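You operate a simulated robot arm through the tools that you are given. There is no shell and no other tool.

Carry out the task below with a simulated robot arm. There is one attempt and no reset: what you move stays moved.

## Task
Zero the hand gauge, measure the turf offcut's pile and tag it.
Fine: lean the gauge on the setting block, then on the offcut, stand it back in its holder; the tag with the reading stands on the offcut. Set down upright: roll tag.

The check looks at the end state, three seconds after you hand in, the way a careful person would. Anything else that was tipped, shoved, dropped, spilled or broken makes it a failure.

## Robot
A 6-joint arm with a two-finger parallel gripper, fixed in place. Base frame: the origin is at the foot of the arm, x ahead of it, y to its left, z up. Lengths are in m, angles in degrees, forces in N, time in s.
With the tool pointing down near the work surface it reaches from about 0.2 to 0.66 m from the base axis. Its first joint turns from -66.0 to 66.0 degrees. Payload 2.9 kg.
The tool frame sits at the grasp point between the pads (the TCP): z along the fingers, y along the line on which they close. The tips reach 0.03 m beyond it. Largest opening 0.11 m; finger width 0.02, thickness 0.01; the body of the gripper, 0.048 by 0.112 m, starts 0.055 m behind the TCP.
Orientation is that of the tool frame in the base frame, as [roll, pitch, yaw] about the fixed x, y, z axes, in that order (R = Rz(yaw) Ry(pitch) Rx(roll)). With the fingers straight down and closing along the base's y, the tool's x points along the base's -x, its y along +y and its z along -z.

## Interface
- The arm moves only by the tool step_arm. Its argument "targets" is a list of rows, each a list of 7 numbers: the shift along the base's x, y, z in units of 25 mm (1.0 is 25 mm), then the turn, a rotation vector about the base's x, y, z in units of 6 degrees (1.0 is 6 degrees), then the finger opening in mm, from 0 to 110. In form: [[dx, dy, dz, rx, ry, rz, hand], ...]. A call has 1 to 20 rows; each row shifts and turns the commanded pose from where the row before left it. A call with a number of a shift or a turn outside -1 to 1 is refused whole. Rows are played at 5 a second. More than 0.05 m and 8.6 degrees between two rows, or a gripper value outside its range, and nothing of the call is played. A pose out of reach is approached as far as the arm can. The call stops where the force on the tool passes 40 N (or 10 N more than at its start, if that is more) or the arm is blocked; 0.2 s more then pass. The fingers move at their own pace (about 0.108 m/s each) and stop on an object; they squeeze with about 30 N. The grip force told is the motor's: it shows also when the fingers shut on nothing. Time passes only in rows, and 0.2 s behind the last, so rows that do not move let the fingers close. It gives the time, the measured TCP pose, the force on the tool (base axes), the opening and the grip force at its end, in the units of the frame above (readings bear some noise), with the torque about the TCP (base axes, N m) and any sound that the robot's microphone picked up.
- Cameras (640 x 400 px; columns grow to the right, rows downward): "scene" is fixed at [0.0635, 0.424, 1.3762]; the picture's right is [-0.88, -0.47, 0.00], its down [-0.29, 0.56, -0.78] and it looks along [0.36, -0.69, -0.63] (base axes); focal length 327 px, centre (320, 200). "wrist" rides on the gripper at [0.072, 0.017, -0.103] in the tool frame; the picture's right is [-0.23, 0.97, 0.00], its down [-0.76, -0.18, -0.62] and it looks along [-0.61, -0.14, 0.78] (tool axes); focal length 222 px, centre (320, 200). There is no depth. A picture from a camera that has moved, and an enlarged one, comes with that camera's place and axes in the base frame and with its lens.
- snapshot(camera): a new picture of that camera. No time passes.
- enlarge(camera, box): a new picture of the part [left, top, right, bottom] of that camera's present view, enlarged. No time passes.
- close_job(): hands the job in; it is judged then, once.

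Nothing tells you positions but the pictures and the camera data. Unless the task says otherwise, let go and move clear before handing in.

The tools are called after "Emit:" as name(argument=value, ...) on one line, values as JSON. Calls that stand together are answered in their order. step_arm: Moves the arm, as the interface text tells. Its arguments: {"type":"object","properties":{"targets":{"type":"array"}},"required":["targets"]} The other tools are called the same way: snapshot (camera) takes a picture; enlarge (camera, box) takes an enlarged picture of a part of a camera's view; close_job () hands the job in.

At the start:

```text
time: 0.0
ee_pos: [0.3513, -0.0327, 1.072]
ee_rot: [179.9, 0.0, -180.0]
force: [-0.4, 0.1, 1.1]
torque: [0.0, 0.0, 0.0]
gripper_width: 0.1098
gripper_force: 0.1
```

scene: 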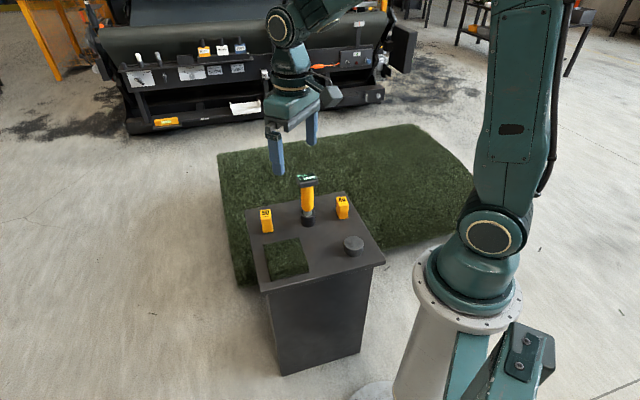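
wrist: 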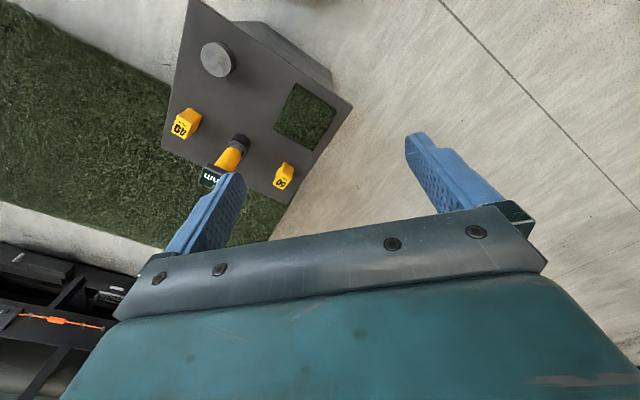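

I see a small dark stand with a yellow gauge in a holder, two yellow tags, a turf offcut and a round setting block. I'll enlarge the views to locate these before moving.

Emit:
enlarge(camera="scene", box=[230, 150, 400, 310])

Emit:
enlarge(camera="wrist", box=[140, 20, 370, 220])

Emit:
enlarge(camera="scene", box=[285, 165, 330, 235])

```text
2.50 times, centred on (315, 230) of scene
camera zoom: at [0.0635, 0.424, 1.3762], right [-0.88, -0.47, 0.0], down [-0.29, 0.56, -0.78], along [0.36, -0.69, -0.63], focal length 818 px, centre (332, 125)
```

zoom: 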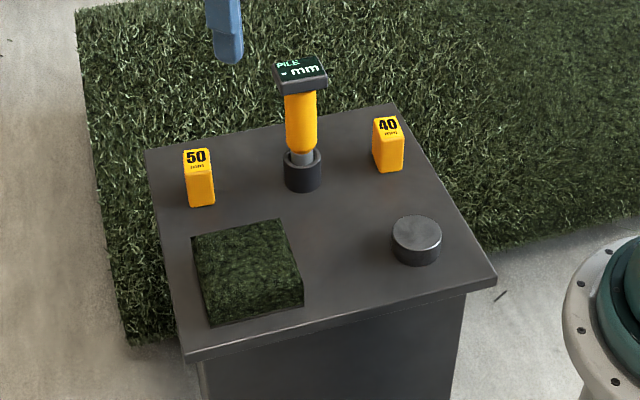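

```text
2.00 times, centred on (255, 120) of wrist
camera zoom: at [0.2792, -0.0141, 1.1764], right [0.23, 0.97, 0.0], down [0.76, -0.18, 0.62], along [0.61, -0.14, -0.78], focal length 444 px, centre (450, 360)
```

zoom: 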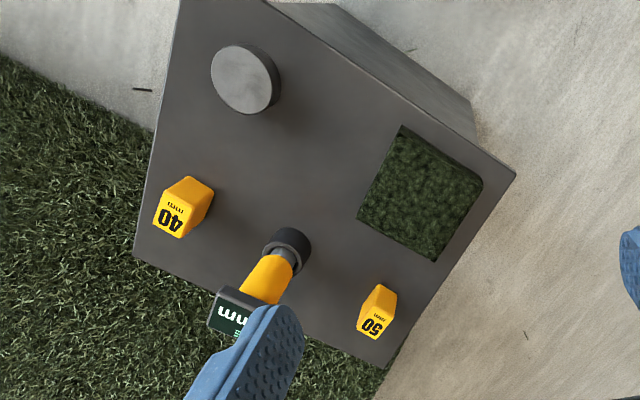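

```text
5.71 times, centred on (308, 200) of scene
camera zoom: at [0.0635, 0.424, 1.3762], right [-0.88, -0.47, 0.0], down [-0.29, 0.56, -0.78], along [0.36, -0.69, -0.63], focal length 1870 px, centre (391, 200)
```

zoom: 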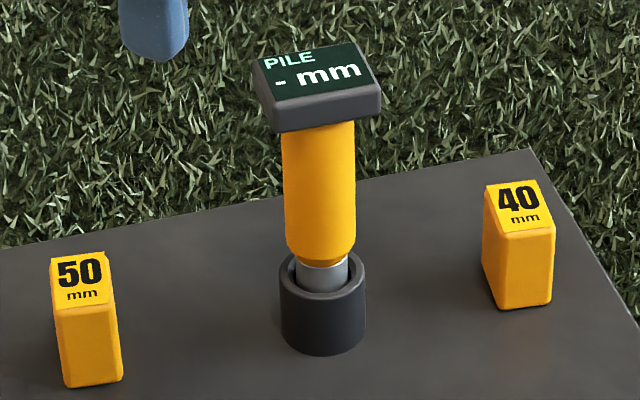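

The stand top is at z ≈ 0.66. I estimate the setting block near (0.286, -0.215), the offcut near (0.427, -0.072), the holder with the gauge near (0.45, -0.243), tag 50 near (0.566, -0.175) and tag 40 near (0.383, -0.342). I'll bring the wrist camera closer to look at the gauge's shape.

Emit:
step_arm(targets=[[-0.07, -0.9, -0.8, 0, 0, 0, 110], [-0.07, -0.9, -0.8, 0, 0, 0, 110], [-0.07, -0.9, -0.8, 0, 0, 0, 110], [-0.07, -0.9, -0.8, 0, 0, 0, 110], [-0.07, -0.9, -0.8, 0, 0, 0, 110], [-0.07, -0.9, -0.8, 0, 0, 0, 110], [-0.07, -0.9, -0.8, 0, 0, 0, 110], [-0.07, -0.9, -0.8, 0, 0, 0, 110], [0, 0, 0, 0, 0, 0, 110]])

Emit:
snapshot(camera="wrist")

Emit:
snapshot(camera="scene")

```text
time: 2.0
ee_pos: [0.3393, -0.2148, 0.9134]
ee_rot: [180.0, 0.0, -180.0]
force: [-0.5, 0.1, 0.5]
torque: [-0.05, -0.04, 0.01]
gripper_width: 0.1099
gripper_force: 0.0
```

```text
taken
camera wrist: at [0.2666, -0.1964, 1.0187], right [0.23, 0.97, 0.0], down [0.76, -0.18, 0.62], along [0.61, -0.14, -0.78], focal length 222 px, centre (320, 200)
```

wrist: 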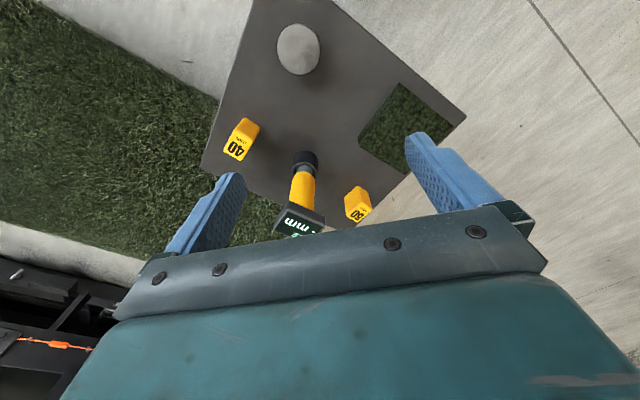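

```text
taken
```

scene: 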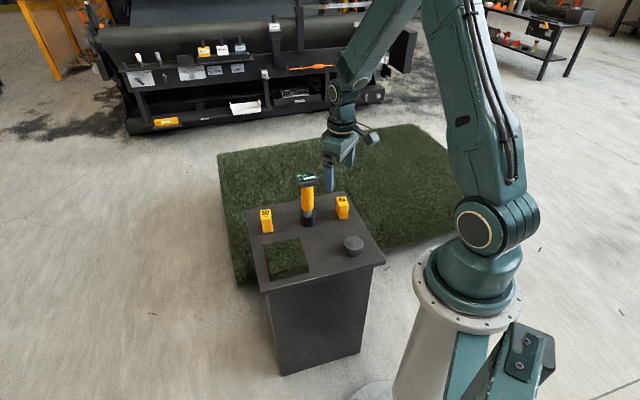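

The gauge stands between the finger images, so I'll enlarge it to read its orientation and size.

Emit:
enlarge(camera="wrist", box=[200, 100, 390, 240])

Emit:
enlarge(camera="scene", box=[285, 165, 325, 190])

Emit:
enlarge(camera="scene", box=[240, 195, 390, 290])

```text
2.86 times, centred on (295, 170) of wrist
camera zoom: at [0.2666, -0.1964, 1.0187], right [0.23, 0.97, 0.0], down [0.76, -0.18, 0.62], along [0.61, -0.14, -0.78], focal length 635 px, centre (391, 286)
```

zoom: 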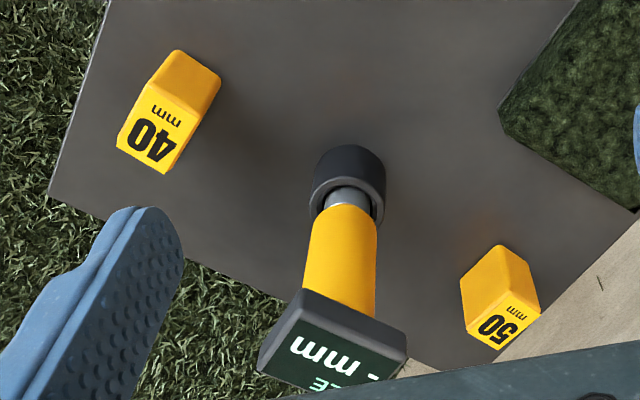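

```text
16.00 times, centred on (305, 178) of scene
camera zoom: at [0.0635, 0.424, 1.3762], right [-0.88, -0.47, 0.0], down [-0.29, 0.56, -0.78], along [0.36, -0.69, -0.63], focal length 5237 px, centre (560, 560)
```

zoom: 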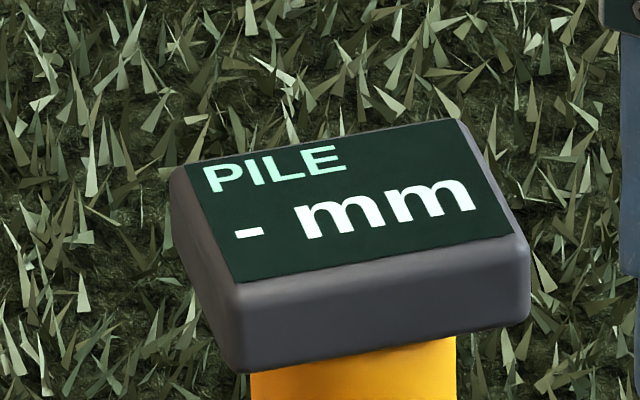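

```text
4.21 times, centred on (315, 242) of scene
camera zoom: at [0.0635, 0.424, 1.3762], right [-0.88, -0.47, 0.0], down [-0.29, 0.56, -0.78], along [0.36, -0.69, -0.63], focal length 1378 px, centre (341, 21)
```

zoom: 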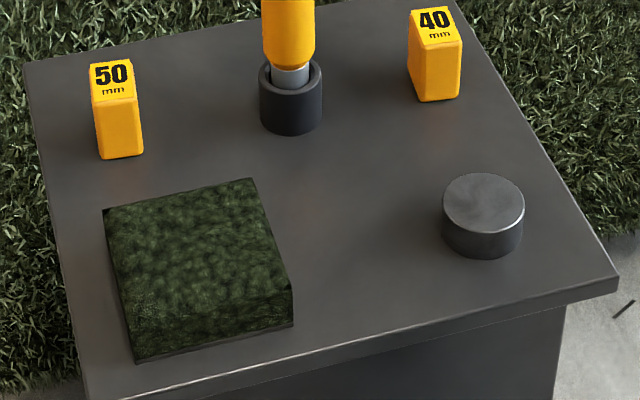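

The gauge head is roughly 54 × 34 mm, with its top near z ≈ 0.81, and the stand is turned about 44° from the base axes. I'll turn the gripper so it closes along the head's narrow side and hover above the gauge to check alignment.

Emit:
step_arm(targets=[[0.64, -0.26, 0.04, 0, 0, 0.9167, 110], [0.64, -0.26, 0.04, 0, 0, 0.9167, 110], [0.64, -0.26, 0.04, 0, 0, 0.9167, 110], [0.64, -0.26, 0.04, 0, 0, 0.9167, 110], [0.64, -0.26, 0.04, 0, 0, 0.9167, 110], [0.64, -0.26, 0.04, 0, 0, 0.9167, 110], [0.64, -0.26, 0.04, 0, 0, 0.9167, 110], [0.64, -0.26, 0.04, 0, 0, 0.9167, 110], [0, 0, 0, 0, 0, 0, 110], [0, 0, 0, 0, 0, 0, 110]])

Emit:
snapshot(camera="wrist")

Emit:
enlarge(camera="scene", box=[230, 110, 400, 240])

```text
time: 4.2
ee_pos: [0.4652, -0.2646, 0.9211]
ee_rot: [-179.9, 0.0, -136.0]
force: [0.1, 0.9, 0.0]
torque: [0.0, -0.05, -0.02]
gripper_width: 0.1099
gripper_force: 0.1
```

```text
taken
camera wrist: at [0.4013, -0.3015, 1.0247], right [-0.51, 0.86, 0.0], down [0.67, 0.4, 0.62], along [0.53, 0.32, -0.78], focal length 222 px, centre (320, 200)
```

wrist: 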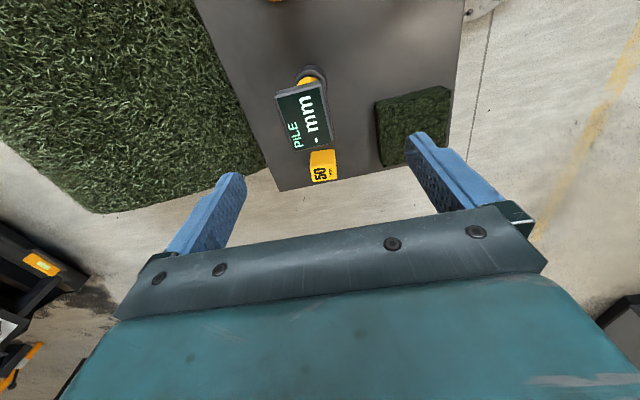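

```text
3.08 times, centred on (315, 175) of scene
camera zoom: at [0.0635, 0.424, 1.3762], right [-0.88, -0.47, 0.0], down [-0.29, 0.56, -0.78], along [0.36, -0.69, -0.63], focal length 1007 px, centre (335, 277)
```

zoom: 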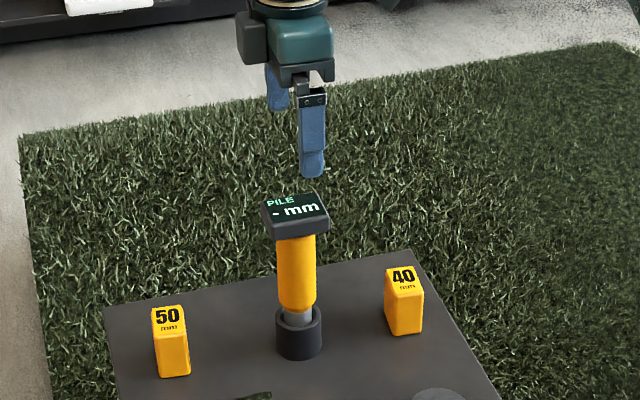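

The gauge head sits slightly left of the gripper centreline, at about (0.470, -0.278). I'll enlarge this view to settle the head's shape and tilt.

Emit:
enlarge(camera="wrist", box=[255, 50, 365, 190])

Emit:
enlarge(camera="scene", box=[285, 165, 330, 235])

```text
2.86 times, centred on (310, 120) of wrist
camera zoom: at [0.4013, -0.3015, 1.0247], right [-0.51, 0.86, 0.0], down [0.67, 0.4, 0.62], along [0.53, 0.32, -0.78], focal length 635 px, centre (349, 429)
```

zoom: 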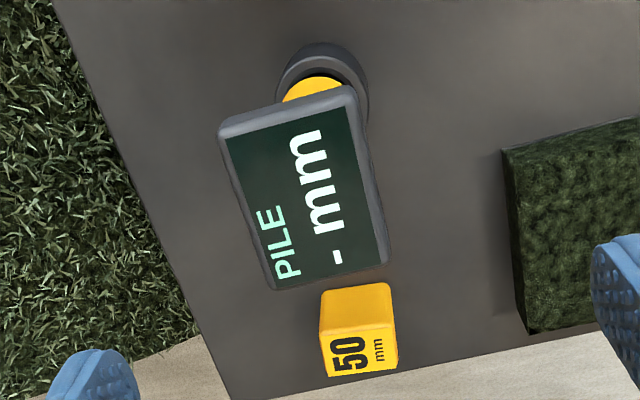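

```text
5.71 times, centred on (308, 200) of scene
camera zoom: at [0.0635, 0.424, 1.3762], right [-0.88, -0.47, 0.0], down [-0.29, 0.56, -0.78], along [0.36, -0.69, -0.63], focal length 1870 px, centre (391, 200)
```

zoom: 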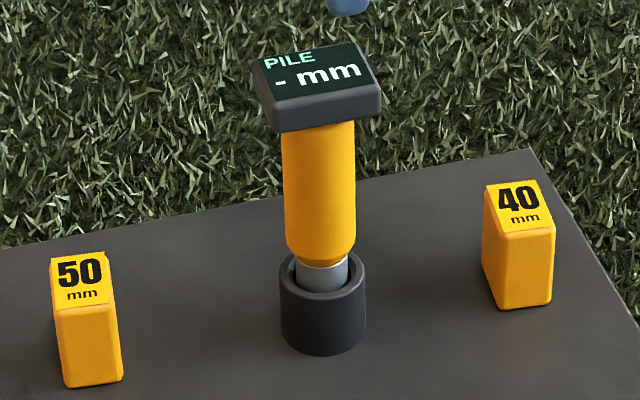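

The head is a flat-topped box about 57 × 46 mm centred near (0.473, -0.2755), top z ≈ 0.806. I'll correct the alignment by about 14 mm along the closing direction and come down to just above the head to check again.

Emit:
step_arm(targets=[[0.16, -0.226, 0, 0, 0, 0, 110], [0.16, -0.226, -0.4, 0, 0, 0, 110], [0, 0, -1.0, 0, 0, 0, 110], [0, 0, -1.0, 0, 0, 0, 110], [0, 0, 0, 0, 0, 0, 110]])

Emit:
snapshot(camera="wrist")

Emit:
enlarge(camera="scene", box=[265, 120, 355, 190])

```text
time: 5.4
ee_pos: [0.4727, -0.2742, 0.8575]
ee_rot: [180.0, 0.0, -136.0]
force: [0.2, 0.0, 0.5]
torque: [0.02, 0.0, 0.01]
gripper_width: 0.1099
gripper_force: 0.1
```

```text
taken
camera wrist: at [0.4086, -0.3109, 0.9625], right [-0.51, 0.86, 0.0], down [0.67, 0.4, 0.62], along [0.53, 0.32, -0.78], focal length 222 px, centre (320, 200)
```

wrist: 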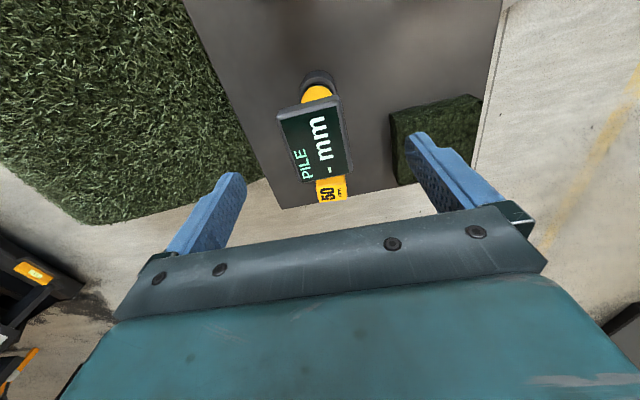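

```text
5.71 times, centred on (310, 155) of scene
camera zoom: at [0.0635, 0.424, 1.3762], right [-0.88, -0.47, 0.0], down [-0.29, 0.56, -0.78], along [0.36, -0.69, -0.63], focal length 1870 px, centre (377, 457)
```

zoom: 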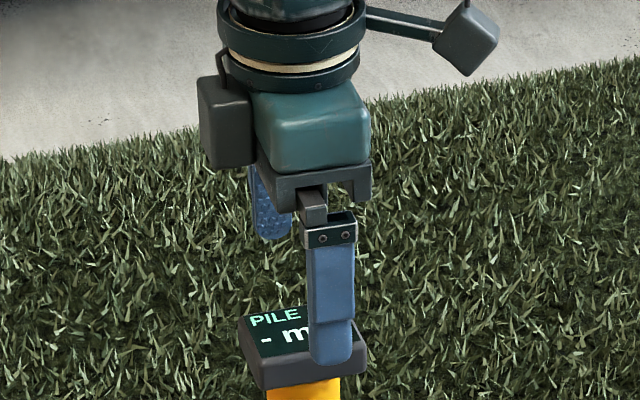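

The head lies centred between the fingers in both views. I'll lower the last 64 mm so the fingers straddle the head, still open, and check before closing.

Emit:
step_arm(targets=[[0, 0, -0.64, 0, 0, 0, 110], [0, 0, -0.64, 0, 0, 0, 110], [0, 0, -0.64, 0, 0, 0, 110], [0, 0, -0.64, 0, 0, 0, 110], [0, 0, 0, 0, 0, 0, 110]])

Emit:
enlarge(camera="scene", box=[265, 140, 355, 240])

Emit:
snapshot(camera="wrist")

```text
time: 6.6
ee_pos: [0.4722, -0.2741, 0.7933]
ee_rot: [180.0, 0.0, -136.0]
force: [-0.1, -0.1, -0.5]
torque: [-0.01, -0.02, 0.0]
gripper_width: 0.11
gripper_force: 0.1
```

```text
4.00 times, centred on (310, 190) of scene
camera zoom: at [0.0635, 0.424, 1.3762], right [-0.88, -0.47, 0.0], down [-0.29, 0.56, -0.78], along [0.36, -0.69, -0.63], focal length 1309 px, centre (360, 240)
```

zoom: 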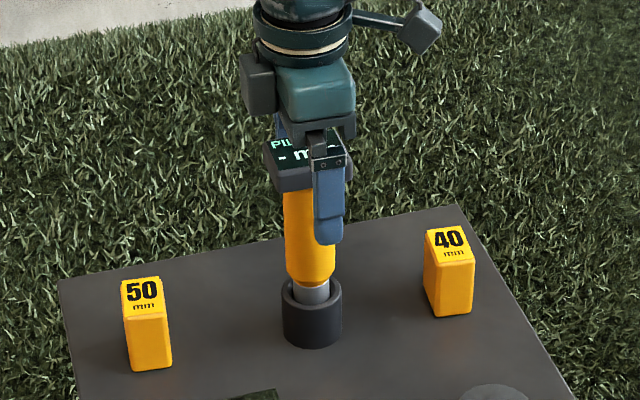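

```text
taken
camera wrist: at [0.409, -0.3114, 0.8982], right [-0.51, 0.86, 0.0], down [0.67, 0.4, 0.62], along [0.53, 0.32, -0.78], focal length 222 px, centre (320, 200)
```

wrist: 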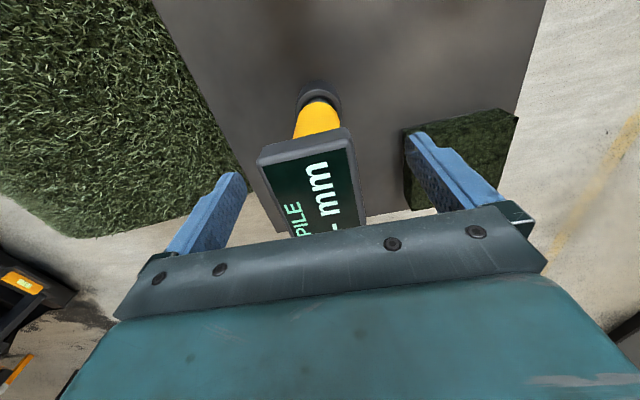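

The fingers straddle the head with the centres matching to about 1–2 mm and no contact force. Next I'll close gently and let the grip build.

Emit:
step_arm(targets=[[0, 0, 0, 0, 0, 0, 70], [0, 0, 0, 0, 0, 0, 55], [0, 0, 0, 0, 0, 0, 50], [0, 0, 0, 0, 0, 0, 46], [0, 0, 0, 0, 0, 0, 42], [0, 0, 0, 0, 0, 0, 38], [0, 0, 0, 0, 0, 0, 30], [0, 0, 0, 0, 0, 0, 20], [0, 0, 0, 0, 0, 0, 20]])

Emit:
enlarge(camera="scene", box=[265, 140, 355, 240])

Emit:
snapshot(camera="wrist")

```text
time: 8.6
ee_pos: [0.4726, -0.274, 0.7947]
ee_rot: [-180.0, 0.1, -136.0]
force: [1.1, -1.0, 0.9]
torque: [-0.09, -0.01, -0.01]
gripper_width: 0.0477
gripper_force: 30.2
```

```text
4.00 times, centred on (310, 190) of scene
camera zoom: at [0.0635, 0.424, 1.3762], right [-0.88, -0.47, 0.0], down [-0.29, 0.56, -0.78], along [0.36, -0.69, -0.63], focal length 1309 px, centre (360, 240)
```

zoom: 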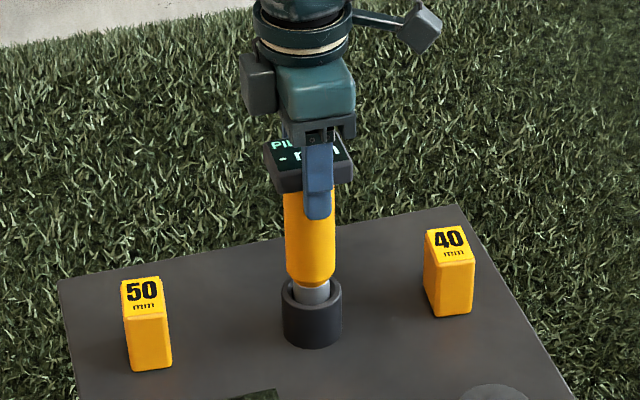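

```text
taken
camera wrist: at [0.409, -0.3114, 0.8986], right [-0.51, 0.86, 0.0], down [0.67, 0.4, 0.62], along [0.54, 0.32, -0.78], focal length 222 px, centre (320, 200)
```

wrist: 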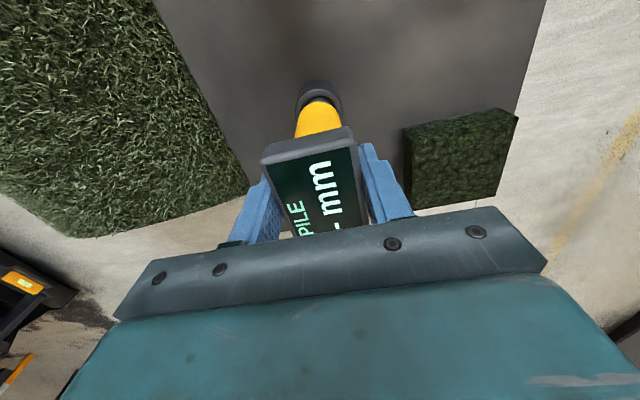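

The head is gripped at 47.7 mm with about 30 N. I'll lift slowly straight up out of the holder and look.

Emit:
step_arm(targets=[[0, 0, 0.2, 0, 0, 0, 20], [0, 0, 0.4, 0, 0, 0, 20], [0, 0, 0.4, 0, 0, 0, 20], [0, 0, 0.5, 0, 0, 0, 20], [0, 0, 0.5, 0, 0, 0, 20], [0, 0, 0.5, 0, 0, 0, 20], [0, 0, 0.5, 0, 0, 0, 20], [0, 0, 0.5, 0, 0, 0, 20], [0, 0, 0.5, 0, 0, 0, 20], [0, 0, 0, 0, 0, 0, 20]])

Emit:
enlarge(camera="scene", box=[240, 110, 400, 260])

Emit:
snapshot(camera="wrist")

```text
time: 10.8
ee_pos: [0.4753, -0.2758, 0.8961]
ee_rot: [179.9, -0.1, -136.0]
force: [-0.2, 1.0, -1.8]
torque: [-0.02, -0.01, -0.02]
gripper_width: 0.0476
gripper_force: 30.0
```

```text
2.67 times, centred on (320, 185) of scene
camera zoom: at [0.0635, 0.424, 1.3762], right [-0.88, -0.47, 0.0], down [-0.29, 0.56, -0.78], along [0.36, -0.69, -0.63], focal length 873 px, centre (320, 240)
```

zoom: 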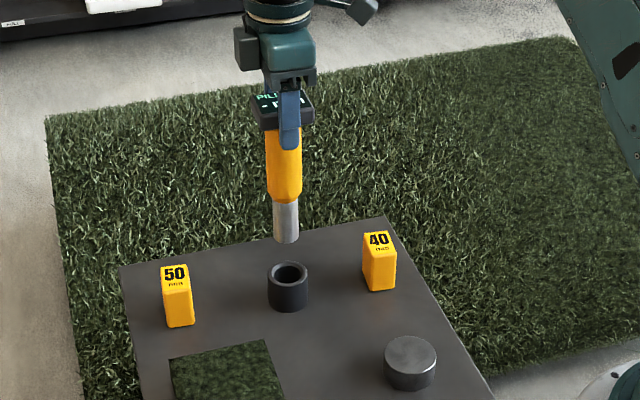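

```text
taken
camera wrist: at [0.4104, -0.313, 1.0004], right [-0.51, 0.86, 0.0], down [0.67, 0.4, 0.62], along [0.53, 0.32, -0.78], focal length 222 px, centre (320, 200)
```

wrist: 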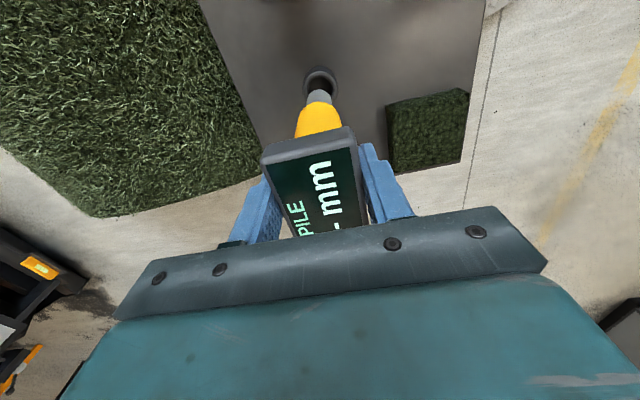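

The gauge is free, hanging upright with its foot about 50 mm above the holder. I'll carry it at this height to above the setting block near (0.290, -0.226).

Emit:
step_arm(targets=[[-0.4, 0.107, 0, 0, 0, 0, 20], [-0.8, 0.213, 0, 0, 0, 0, 20], [-0.8, 0.213, 0, 0, 0, 0, 20], [-0.8, 0.213, 0, 0, 0, 0, 20], [-0.8, 0.213, 0, 0, 0, 0, 20], [-0.8, 0.213, 0, 0, 0, 0, 20], [-0.8, 0.213, 0, 0, 0, 0, 20], [-0.8, 0.213, 0, 0, 0, 0, 20], [-0.8, 0.213, 0, 0, 0, 0, 20], [-0.56, 0.149, 0, 0, 0, 0, 20], [0, 0, 0, 0, 0, 0, 20], [0, 0, 0, 0, 0, 0, 20]])

Emit:
enlarge(camera="scene", box=[280, 130, 400, 270])

Emit:
snapshot(camera="wrist")

```text
time: 13.4
ee_pos: [0.2904, -0.2259, 0.896]
ee_rot: [-180.0, 0.0, -136.1]
force: [0.3, 0.0, -2.3]
torque: [-0.01, -0.04, 0.0]
gripper_width: 0.0479
gripper_force: 29.8
```

```text
2.86 times, centred on (340, 200) of scene
camera zoom: at [0.0635, 0.424, 1.3762], right [-0.88, -0.47, 0.0], down [-0.29, 0.56, -0.78], along [0.36, -0.69, -0.63], focal length 935 px, centre (263, 200)
```

zoom: 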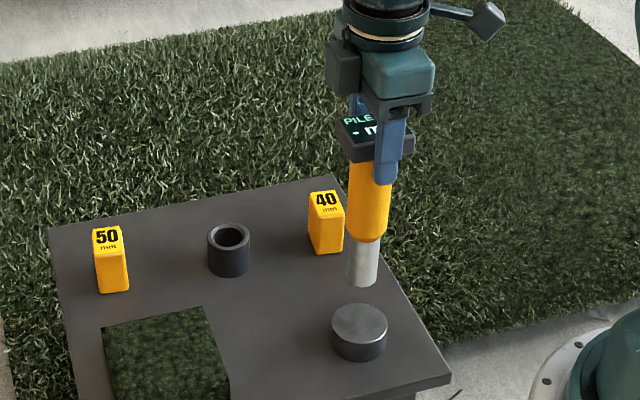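

```text
taken
camera wrist: at [0.2257, -0.2622, 1.0004], right [-0.51, 0.86, 0.0], down [0.67, 0.4, 0.62], along [0.53, 0.32, -0.78], focal length 222 px, centre (320, 200)
```

wrist: 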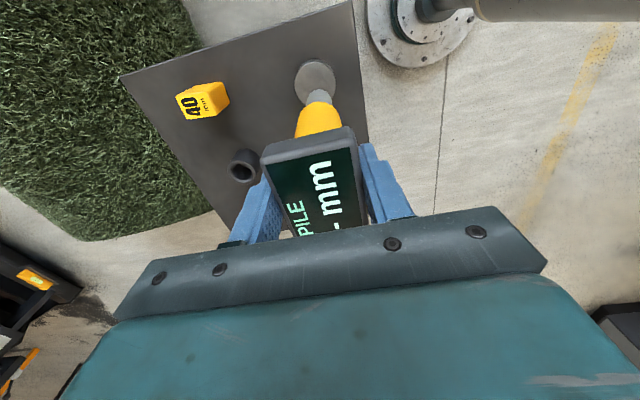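

The foot hangs over the setting block but is about 9 mm off its centre. I'll correct by (+4, -8) mm, lower most of the way, and look again before making contact.

Emit:
step_arm(targets=[[0.16, -0.32, 0, 0, 0, 0, 20], [0, 0, -0.5, 0, 0, 0, 20], [0, 0, -0.5, 0, 0, 0, 20], [0, 0, -0.5, 0, 0, 0, 20], [0, 0, -0.5, 0, 0, 0, 20], [0, 0, -0.2, 0, 0, 0, 20], [0, 0, 0, 0, 0, 0, 20]])

Emit:
enlarge(camera="scene", box=[320, 180, 390, 270])

Emit:
enlarge(camera="wrist", box=[250, 40, 390, 200])

```text
time: 15.0
ee_pos: [0.2932, -0.2343, 0.84]
ee_rot: [179.9, 0.1, -136.0]
force: [-0.2, 0.7, -1.5]
torque: [0.0, -0.01, -0.01]
gripper_width: 0.0475
gripper_force: 29.3
```

```text
4.44 times, centred on (355, 225) of scene
camera zoom: at [0.0635, 0.424, 1.3762], right [-0.88, -0.47, 0.0], down [-0.29, 0.56, -0.78], along [0.36, -0.69, -0.63], focal length 1455 px, centre (164, 89)
```

zoom: 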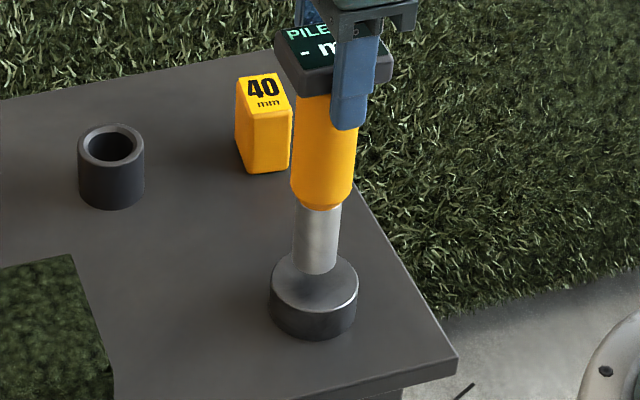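

```text
2.50 times, centred on (320, 120) of wrist
camera zoom: at [0.2283, -0.2709, 0.945], right [-0.51, 0.86, 0.0], down [0.67, 0.4, 0.62], along [0.54, 0.32, -0.78], focal length 555 px, centre (320, 400)
```

zoom: 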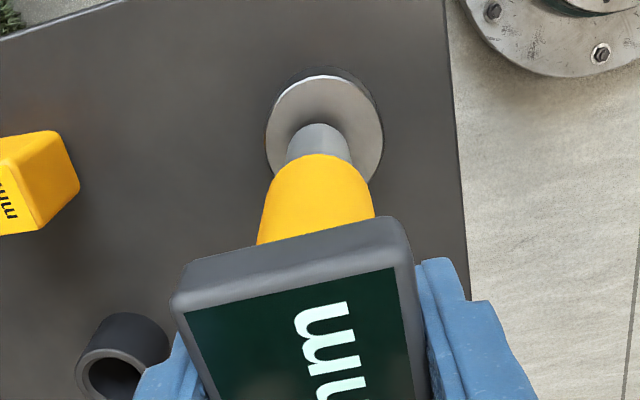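

The foot is centred over the block, about 15 mm above it. I'll lower in small steps, watching the force.

Emit:
step_arm(targets=[[0, 0, -0.2, 0, 0, 0, 20], [0, 0, -0.1, 0, 0, 0, 20], [0, 0, -0.06, 0, 0, 0, 20], [0, 0, -0.06, 0, 0, 0, 20], [0, 0, 0, 0, 0, 0, 20]])

```text
time: 16.2
ee_pos: [0.2944, -0.234, 0.8309]
ee_rot: [180.0, 0.0, -135.9]
force: [-0.5, -0.3, -2.6]
torque: [-0.02, 0.01, -0.02]
gripper_width: 0.0476
gripper_force: 29.6
```

No contact yet after about 10 mm more. I'll continue in 1–1.5 mm steps.

Emit:
step_arm(targets=[[0, 0, -0.06, 0, 0, 0, 20], [0, 0, -0.06, 0, 0, 0, 20], [0, 0, 0, 0, 0, 0, 20]])

Emit:
enlarge(camera="scene", box=[320, 180, 390, 270])

```text
time: 17.0
ee_pos: [0.2937, -0.2364, 0.8268]
ee_rot: [-180.0, 0.0, -136.1]
force: [-1.1, -0.3, -1.9]
torque: [-0.01, -0.01, 0.01]
gripper_width: 0.0476
gripper_force: 30.3
```

```text
4.44 times, centred on (355, 225) of scene
camera zoom: at [0.0635, 0.424, 1.3762], right [-0.88, -0.47, 0.0], down [-0.29, 0.56, -0.78], along [0.36, -0.69, -0.63], focal length 1455 px, centre (164, 89)
```

zoom: 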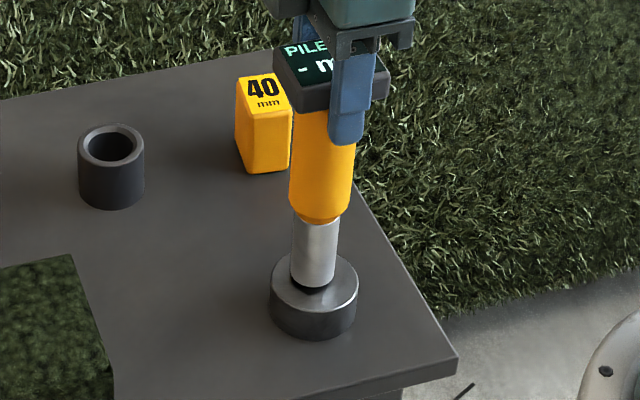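

Still free, with a few millimetres to go judging by the shadow gap. I'll continue in small steps.

Emit:
step_arm(targets=[[0, 0, -0.05, 0, 0, 0, 20], [0, 0, -0.05, 0, 0, 0, 20], [0, 0, 0, 0, 0, 0, 20]])

```text
time: 17.8
ee_pos: [0.2932, -0.2349, 0.8252]
ee_rot: [180.0, 0.0, -136.0]
force: [-0.5, 0.1, -1.8]
torque: [0.01, -0.01, -0.02]
gripper_width: 0.0476
gripper_force: 30.2
```

No contact yet; continuing down in the same small steps.

Emit:
step_arm(targets=[[0, 0, -0.05, 0, 0, 0, 20], [0, 0, -0.05, 0, 0, 0, 20], [0, 0, 0, 0, 0, 0, 20]])

Emit:
enlarge(camera="scene", box=[330, 215, 380, 265])

```text
time: 18.6
ee_pos: [0.2942, -0.2355, 0.824]
ee_rot: [-179.8, 0.0, -136.0]
force: [-2.6, 1.5, 34.5]
torque: [0.3, 0.57, -0.01]
gripper_width: 0.0479
gripper_force: 29.5
```

```text
8.00 times, centred on (355, 240) of scene
camera zoom: at [0.0631, 0.4243, 1.3762], right [-0.88, -0.47, 0.0], down [-0.29, 0.56, -0.78], along [0.36, -0.69, -0.63], focal length 2619 px, centre (40, -120)
```

zoom: 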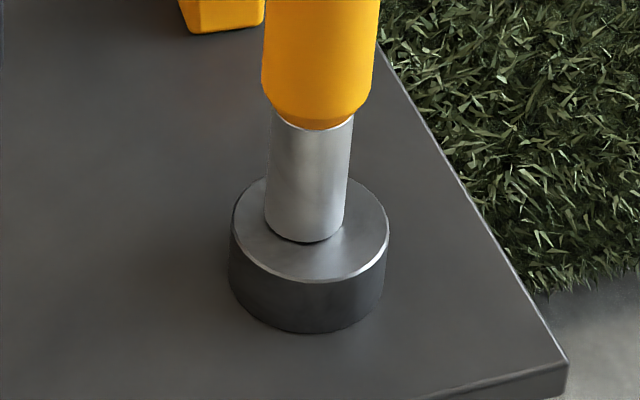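

Contact made at about 35 N. I'll ease off slightly to keep a lighter press and check the display.

Emit:
step_arm(targets=[[0, 0, 0.03, 0, 0, 0, 20], [0, 0, 0, 0, 0, 0, 20], [0, 0, 0, 0, 0, 0, 20]])

Emit:
enlarge(camera="scene", box=[320, 170, 380, 220])

Emit:
enlarge(camera="wrist", box=[250, 110, 390, 250])

```text
time: 19.4
ee_pos: [0.2946, -0.2355, 0.8246]
ee_rot: [-179.9, 0.0, -136.0]
force: [2.8, -2.9, 6.1]
torque: [-0.53, -0.45, -0.04]
gripper_width: 0.0477
gripper_force: 30.2
```

```text
8.00 times, centred on (350, 195) of scene
camera zoom: at [0.0635, 0.424, 1.3762], right [-0.88, -0.47, 0.0], down [-0.29, 0.56, -0.78], along [0.36, -0.69, -0.63], focal length 2619 px, centre (80, 240)
```

zoom: 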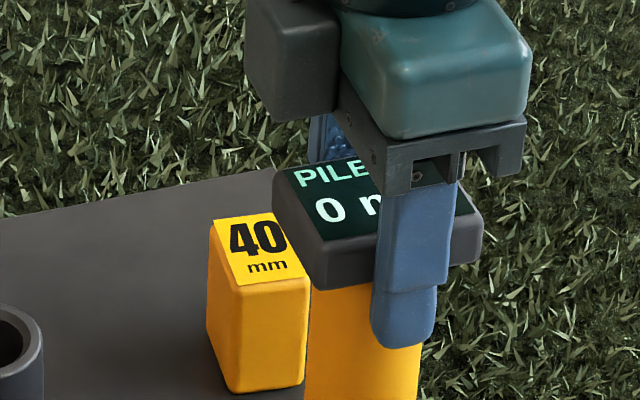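

```text
2.86 times, centred on (320, 180) of wrist
camera zoom: at [0.23, -0.2721, 0.9283], right [-0.51, 0.86, 0.0], down [0.67, 0.4, 0.62], along [0.54, 0.32, -0.78], focal length 635 px, centre (320, 257)
```

zoom: 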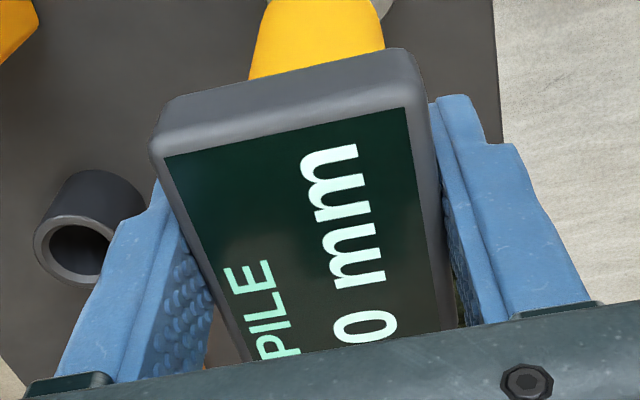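

The display now reads "0 mm", so the gauge is zeroed. I'll lift off gently to the travel height and look at the offcut for its exact centre.

Emit:
step_arm(targets=[[0, 0, 0.11, 0, 0, 0, 20], [0, 0, 0.4, 0, 0, 0, 20], [0, 0, 0.6, 0, 0, 0, 20], [0, 0, 0.6, 0, 0, 0, 20], [0, 0, 0.6, 0, 0, 0, 20], [0, 0, 0.6, 0, 0, 0, 20], [0, 0, 0, 0, 0, 0, 20]])

Emit:
enlarge(camera="scene", box=[240, 190, 330, 300])

Emit:
enlarge(camera="scene", box=[310, 120, 400, 260])

Emit:
snapshot(camera="wrist")

```text
time: 21.0
ee_pos: [0.2924, -0.2347, 0.8965]
ee_rot: [180.0, -0.1, -136.0]
force: [-0.6, 0.0, -2.3]
torque: [-0.02, -0.02, -0.02]
gripper_width: 0.0475
gripper_force: 29.9
```

```text
3.64 times, centred on (285, 245) of scene
camera zoom: at [0.0635, 0.424, 1.3762], right [-0.88, -0.47, 0.0], down [-0.29, 0.56, -0.78], along [0.36, -0.69, -0.63], focal length 1190 px, centre (447, 36)
```

zoom: 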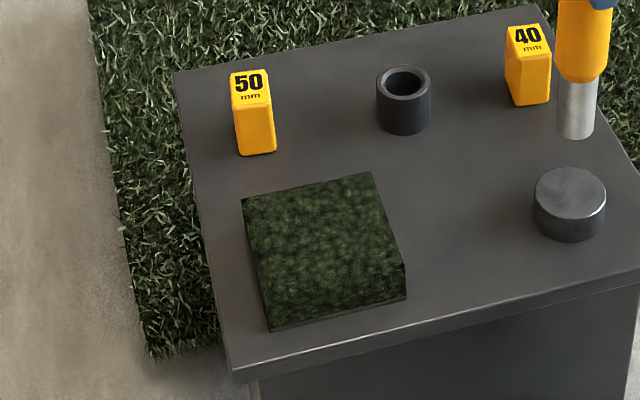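

```text
2.86 times, centred on (355, 190) of scene
camera zoom: at [0.0635, 0.424, 1.3762], right [-0.88, -0.47, 0.0], down [-0.29, 0.56, -0.78], along [0.36, -0.69, -0.63], focal length 935 px, centre (220, 229)
```

zoom: 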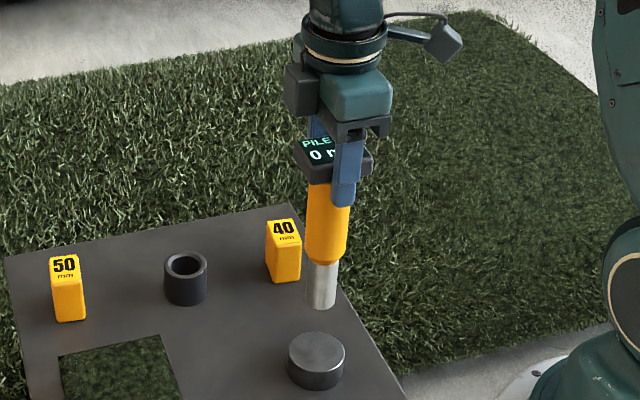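

```text
taken
camera wrist: at [0.2281, -0.2702, 1.0013], right [-0.51, 0.86, 0.0], down [0.67, 0.4, 0.62], along [0.54, 0.32, -0.78], focal length 222 px, centre (320, 200)
```

wrist: 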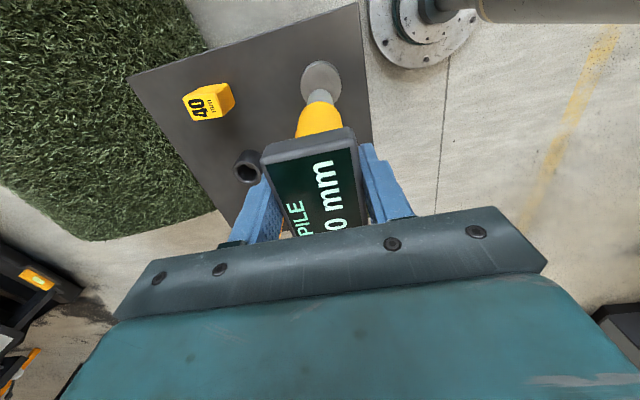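

The offcut's top centre works out to about (0.449, -0.093), roughly 105 mm square with its top near z ≈ 0.66. I'll carry the gauge there at the travel height.

Emit:
step_arm(targets=[[0.4, 0.365, 0, 0, 0, 0, 20], [0.7, 0.638, 0, 0, 0, 0, 20], [0.8, 0.728, 0, 0, 0, 0, 20], [0.8, 0.728, 0, 0, 0, 0, 20], [0.8, 0.728, 0, 0, 0, 0, 20], [0.8, 0.728, 0, 0, 0, 0, 20], [0.8, 0.728, 0, 0, 0, 0, 20], [0.7, 0.638, 0, 0, 0, 0, 20], [0.42, 0.379, 0, 0, 0, 0, 20], [0, 0, 0, 0, 0, 0, 20], [0, 0, 0, 0, 0, 0, 20]])

Emit:
enlarge(camera="scene", box=[230, 130, 340, 300])

Emit:
snapshot(camera="wrist")

```text
time: 23.4
ee_pos: [0.449, -0.0926, 0.8963]
ee_rot: [-179.9, -0.1, -136.0]
force: [-0.2, 0.9, -2.0]
torque: [0.01, 0.01, -0.01]
gripper_width: 0.0477
gripper_force: 29.7
```

```text
2.35 times, centred on (285, 215) of scene
camera zoom: at [0.0635, 0.424, 1.3762], right [-0.88, -0.47, 0.0], down [-0.29, 0.56, -0.78], along [0.36, -0.69, -0.63], focal length 770 px, centre (402, 165)
```

zoom: 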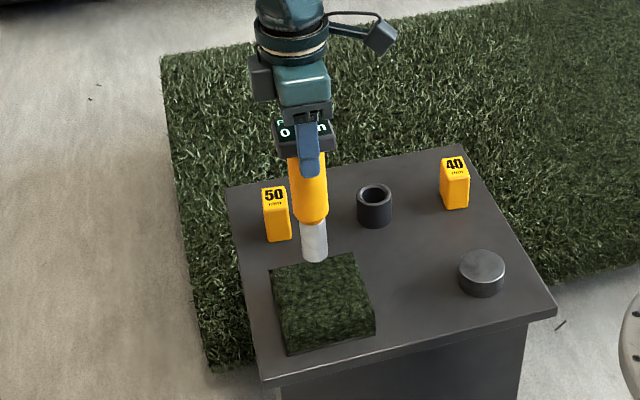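

```text
taken
camera wrist: at [0.3848, -0.1301, 1.0011], right [-0.51, 0.86, 0.0], down [0.67, 0.4, 0.62], along [0.53, 0.32, -0.78], focal length 222 px, centre (320, 200)
```

wrist: 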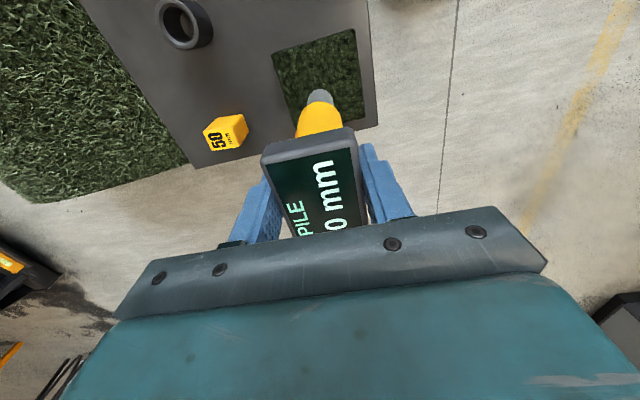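

The foot is above the middle of the offcut. I'll lower most of the way, then look before feeling for contact.

Emit:
step_arm(targets=[[0, 0, -0.4, 0, 0, 0, 20], [0, 0, -0.5, 0, 0, 0, 20], [0, 0, -0.5, 0, 0, 0, 20], [0, 0, -0.4, 0, 0, 0, 20], [0, 0, 0, 0, 0, 0, 20]])

Emit:
enlarge(camera="scene", box=[250, 200, 330, 300])

```text
time: 24.6
ee_pos: [0.4475, -0.0909, 0.8512]
ee_rot: [179.9, 0.0, -136.0]
force: [0.3, 0.0, -2.4]
torque: [0.01, -0.03, 0.01]
gripper_width: 0.0475
gripper_force: 29.5
```

```text
4.00 times, centred on (290, 250) of scene
camera zoom: at [0.0635, 0.424, 1.3762], right [-0.88, -0.47, 0.0], down [-0.29, 0.56, -0.78], along [0.36, -0.69, -0.63], focal length 1309 px, centre (440, 0)
```

zoom: 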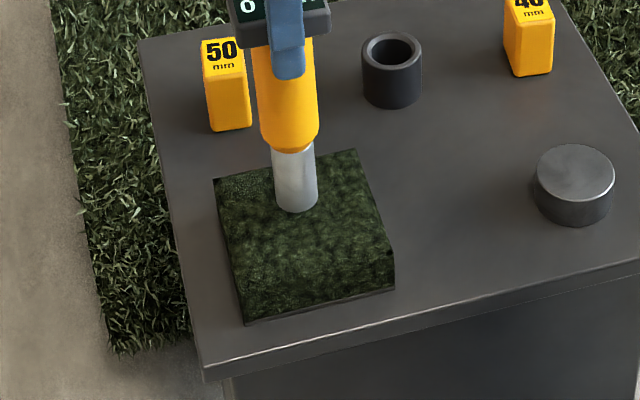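

The foot is near the centre, with roughly 10–15 mm to go. I'll lower in small steps, watching force.

Emit:
step_arm(targets=[[0, 0, -0.12, 0, 0, 0, 20], [0, 0, -0.08, 0, 0, 0, 20], [0, 0, -0.06, 0, 0, 0, 20], [0, 0, 0, 0, 0, 0, 20]])

Emit:
enlarge(camera="scene", box=[250, 200, 330, 300])

```text
time: 25.6
ee_pos: [0.4478, -0.093, 0.8452]
ee_rot: [180.0, 0.0, -136.0]
force: [0.4, 0.0, -2.1]
torque: [0.0, 0.03, -0.03]
gripper_width: 0.0474
gripper_force: 30.2
```

```text
4.00 times, centred on (290, 250) of scene
camera zoom: at [0.0635, 0.424, 1.3762], right [-0.88, -0.47, 0.0], down [-0.29, 0.56, -0.78], along [0.36, -0.69, -0.63], focal length 1309 px, centre (440, 0)
```

zoom: 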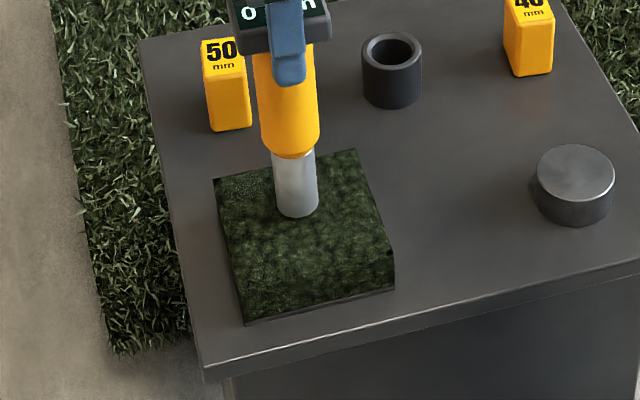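

Still no contact. I'll go on in 1.25–1.5 mm steps.

Emit:
step_arm(targets=[[0, 0, -0.06, 0, 0, 0, 20], [0, 0, -0.05, 0, 0, 0, 20], [0, 0, 0, 0, 0, 0, 20]])

```text
time: 26.4
ee_pos: [0.4494, -0.0946, 0.8423]
ee_rot: [180.0, 0.0, -136.0]
force: [-0.5, -0.2, -0.9]
torque: [-0.01, 0.01, 0.01]
gripper_width: 0.0477
gripper_force: 30.3
```

No clear contact yet; continuing in small steps.

Emit:
step_arm(targets=[[0, 0, -0.04, 0, 0, 0, 20], [0, 0, -0.04, 0, 0, 0, 20], [0, 0, 0, 0, 0, 0, 20]])

Emit:
enlarge(camera="scene", box=[270, 165, 330, 270])

```text
time: 27.2
ee_pos: [0.4492, -0.0936, 0.8424]
ee_rot: [180.0, 0.0, -136.0]
force: [-0.6, 0.0, -2.5]
torque: [-0.01, -0.02, 0.01]
gripper_width: 0.0476
gripper_force: 30.0
```

```text
3.81 times, centred on (300, 218) of scene
camera zoom: at [0.0635, 0.424, 1.3762], right [-0.88, -0.47, 0.0], down [-0.29, 0.56, -0.78], along [0.36, -0.69, -0.63], focal length 1247 px, centre (396, 133)
```

zoom: 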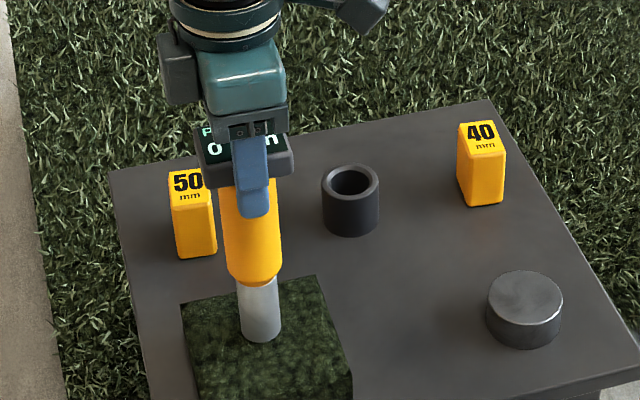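

Foot is near the turf surface but no reaction yet. I continue down gently.

Emit:
step_arm(targets=[[0, 0, -0.05, 0, 0, 0, 20], [0, 0, -0.05, 0, 0, 0, 20], [0, 0, 0, 0, 0, 0, 20]])

Emit:
enlarge(camera="scene", box=[260, 210, 320, 280])

```text
time: 28.0
ee_pos: [0.4486, -0.0919, 0.839]
ee_rot: [-179.8, 0.1, -136.0]
force: [-7.9, -1.2, 25.1]
torque: [0.05, 1.1, 0.03]
gripper_width: 0.0477
gripper_force: 30.1
```

```text
5.71 times, centred on (290, 245) of scene
camera zoom: at [0.063, 0.4241, 1.3762], right [-0.88, -0.47, 0.0], down [-0.29, 0.56, -0.78], along [0.36, -0.69, -0.63], focal length 1870 px, centre (491, -57)
```

zoom: 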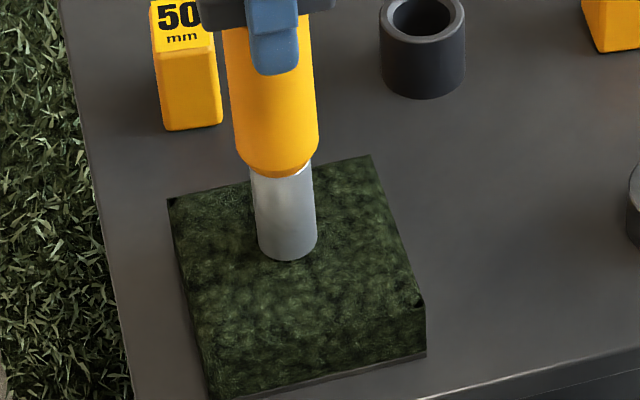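

Contact on the offcut at about 25 N. I'll ease slightly, hold, and read the display.

Emit:
step_arm(targets=[[0, 0, 0.02, 0, 0, 0, 20], [0, 0, 0, 0, 0, 0, 20], [0, 0, 0, 0, 0, 0, 20]])

Emit:
enlarge(camera="scene", box=[260, 165, 320, 225])

Emit:
enlarge(camera="wrist", box=[250, 110, 390, 250])

```text
time: 28.8
ee_pos: [0.4499, -0.0923, 0.8394]
ee_rot: [-179.8, 0.1, -136.0]
force: [-2.7, -2.1, 23.4]
torque: [-0.27, 0.28, 0.0]
gripper_width: 0.0477
gripper_force: 30.3
```

```text
6.67 times, centred on (290, 195) of scene
camera zoom: at [0.0631, 0.4241, 1.3762], right [-0.88, -0.47, 0.0], down [-0.29, 0.56, -0.78], along [0.36, -0.69, -0.63], focal length 2182 px, centre (520, 233)
```

zoom: 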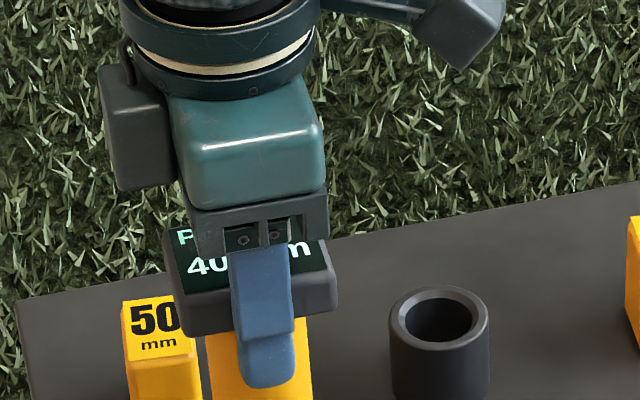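

```text
2.86 times, centred on (320, 180) of wrist
camera zoom: at [0.3852, -0.1297, 0.9431], right [-0.51, 0.86, 0.0], down [0.67, 0.4, 0.62], along [0.54, 0.32, -0.78], focal length 635 px, centre (320, 257)
```

zoom: 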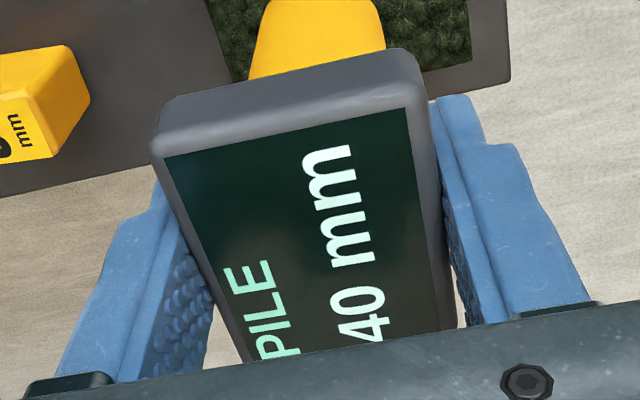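

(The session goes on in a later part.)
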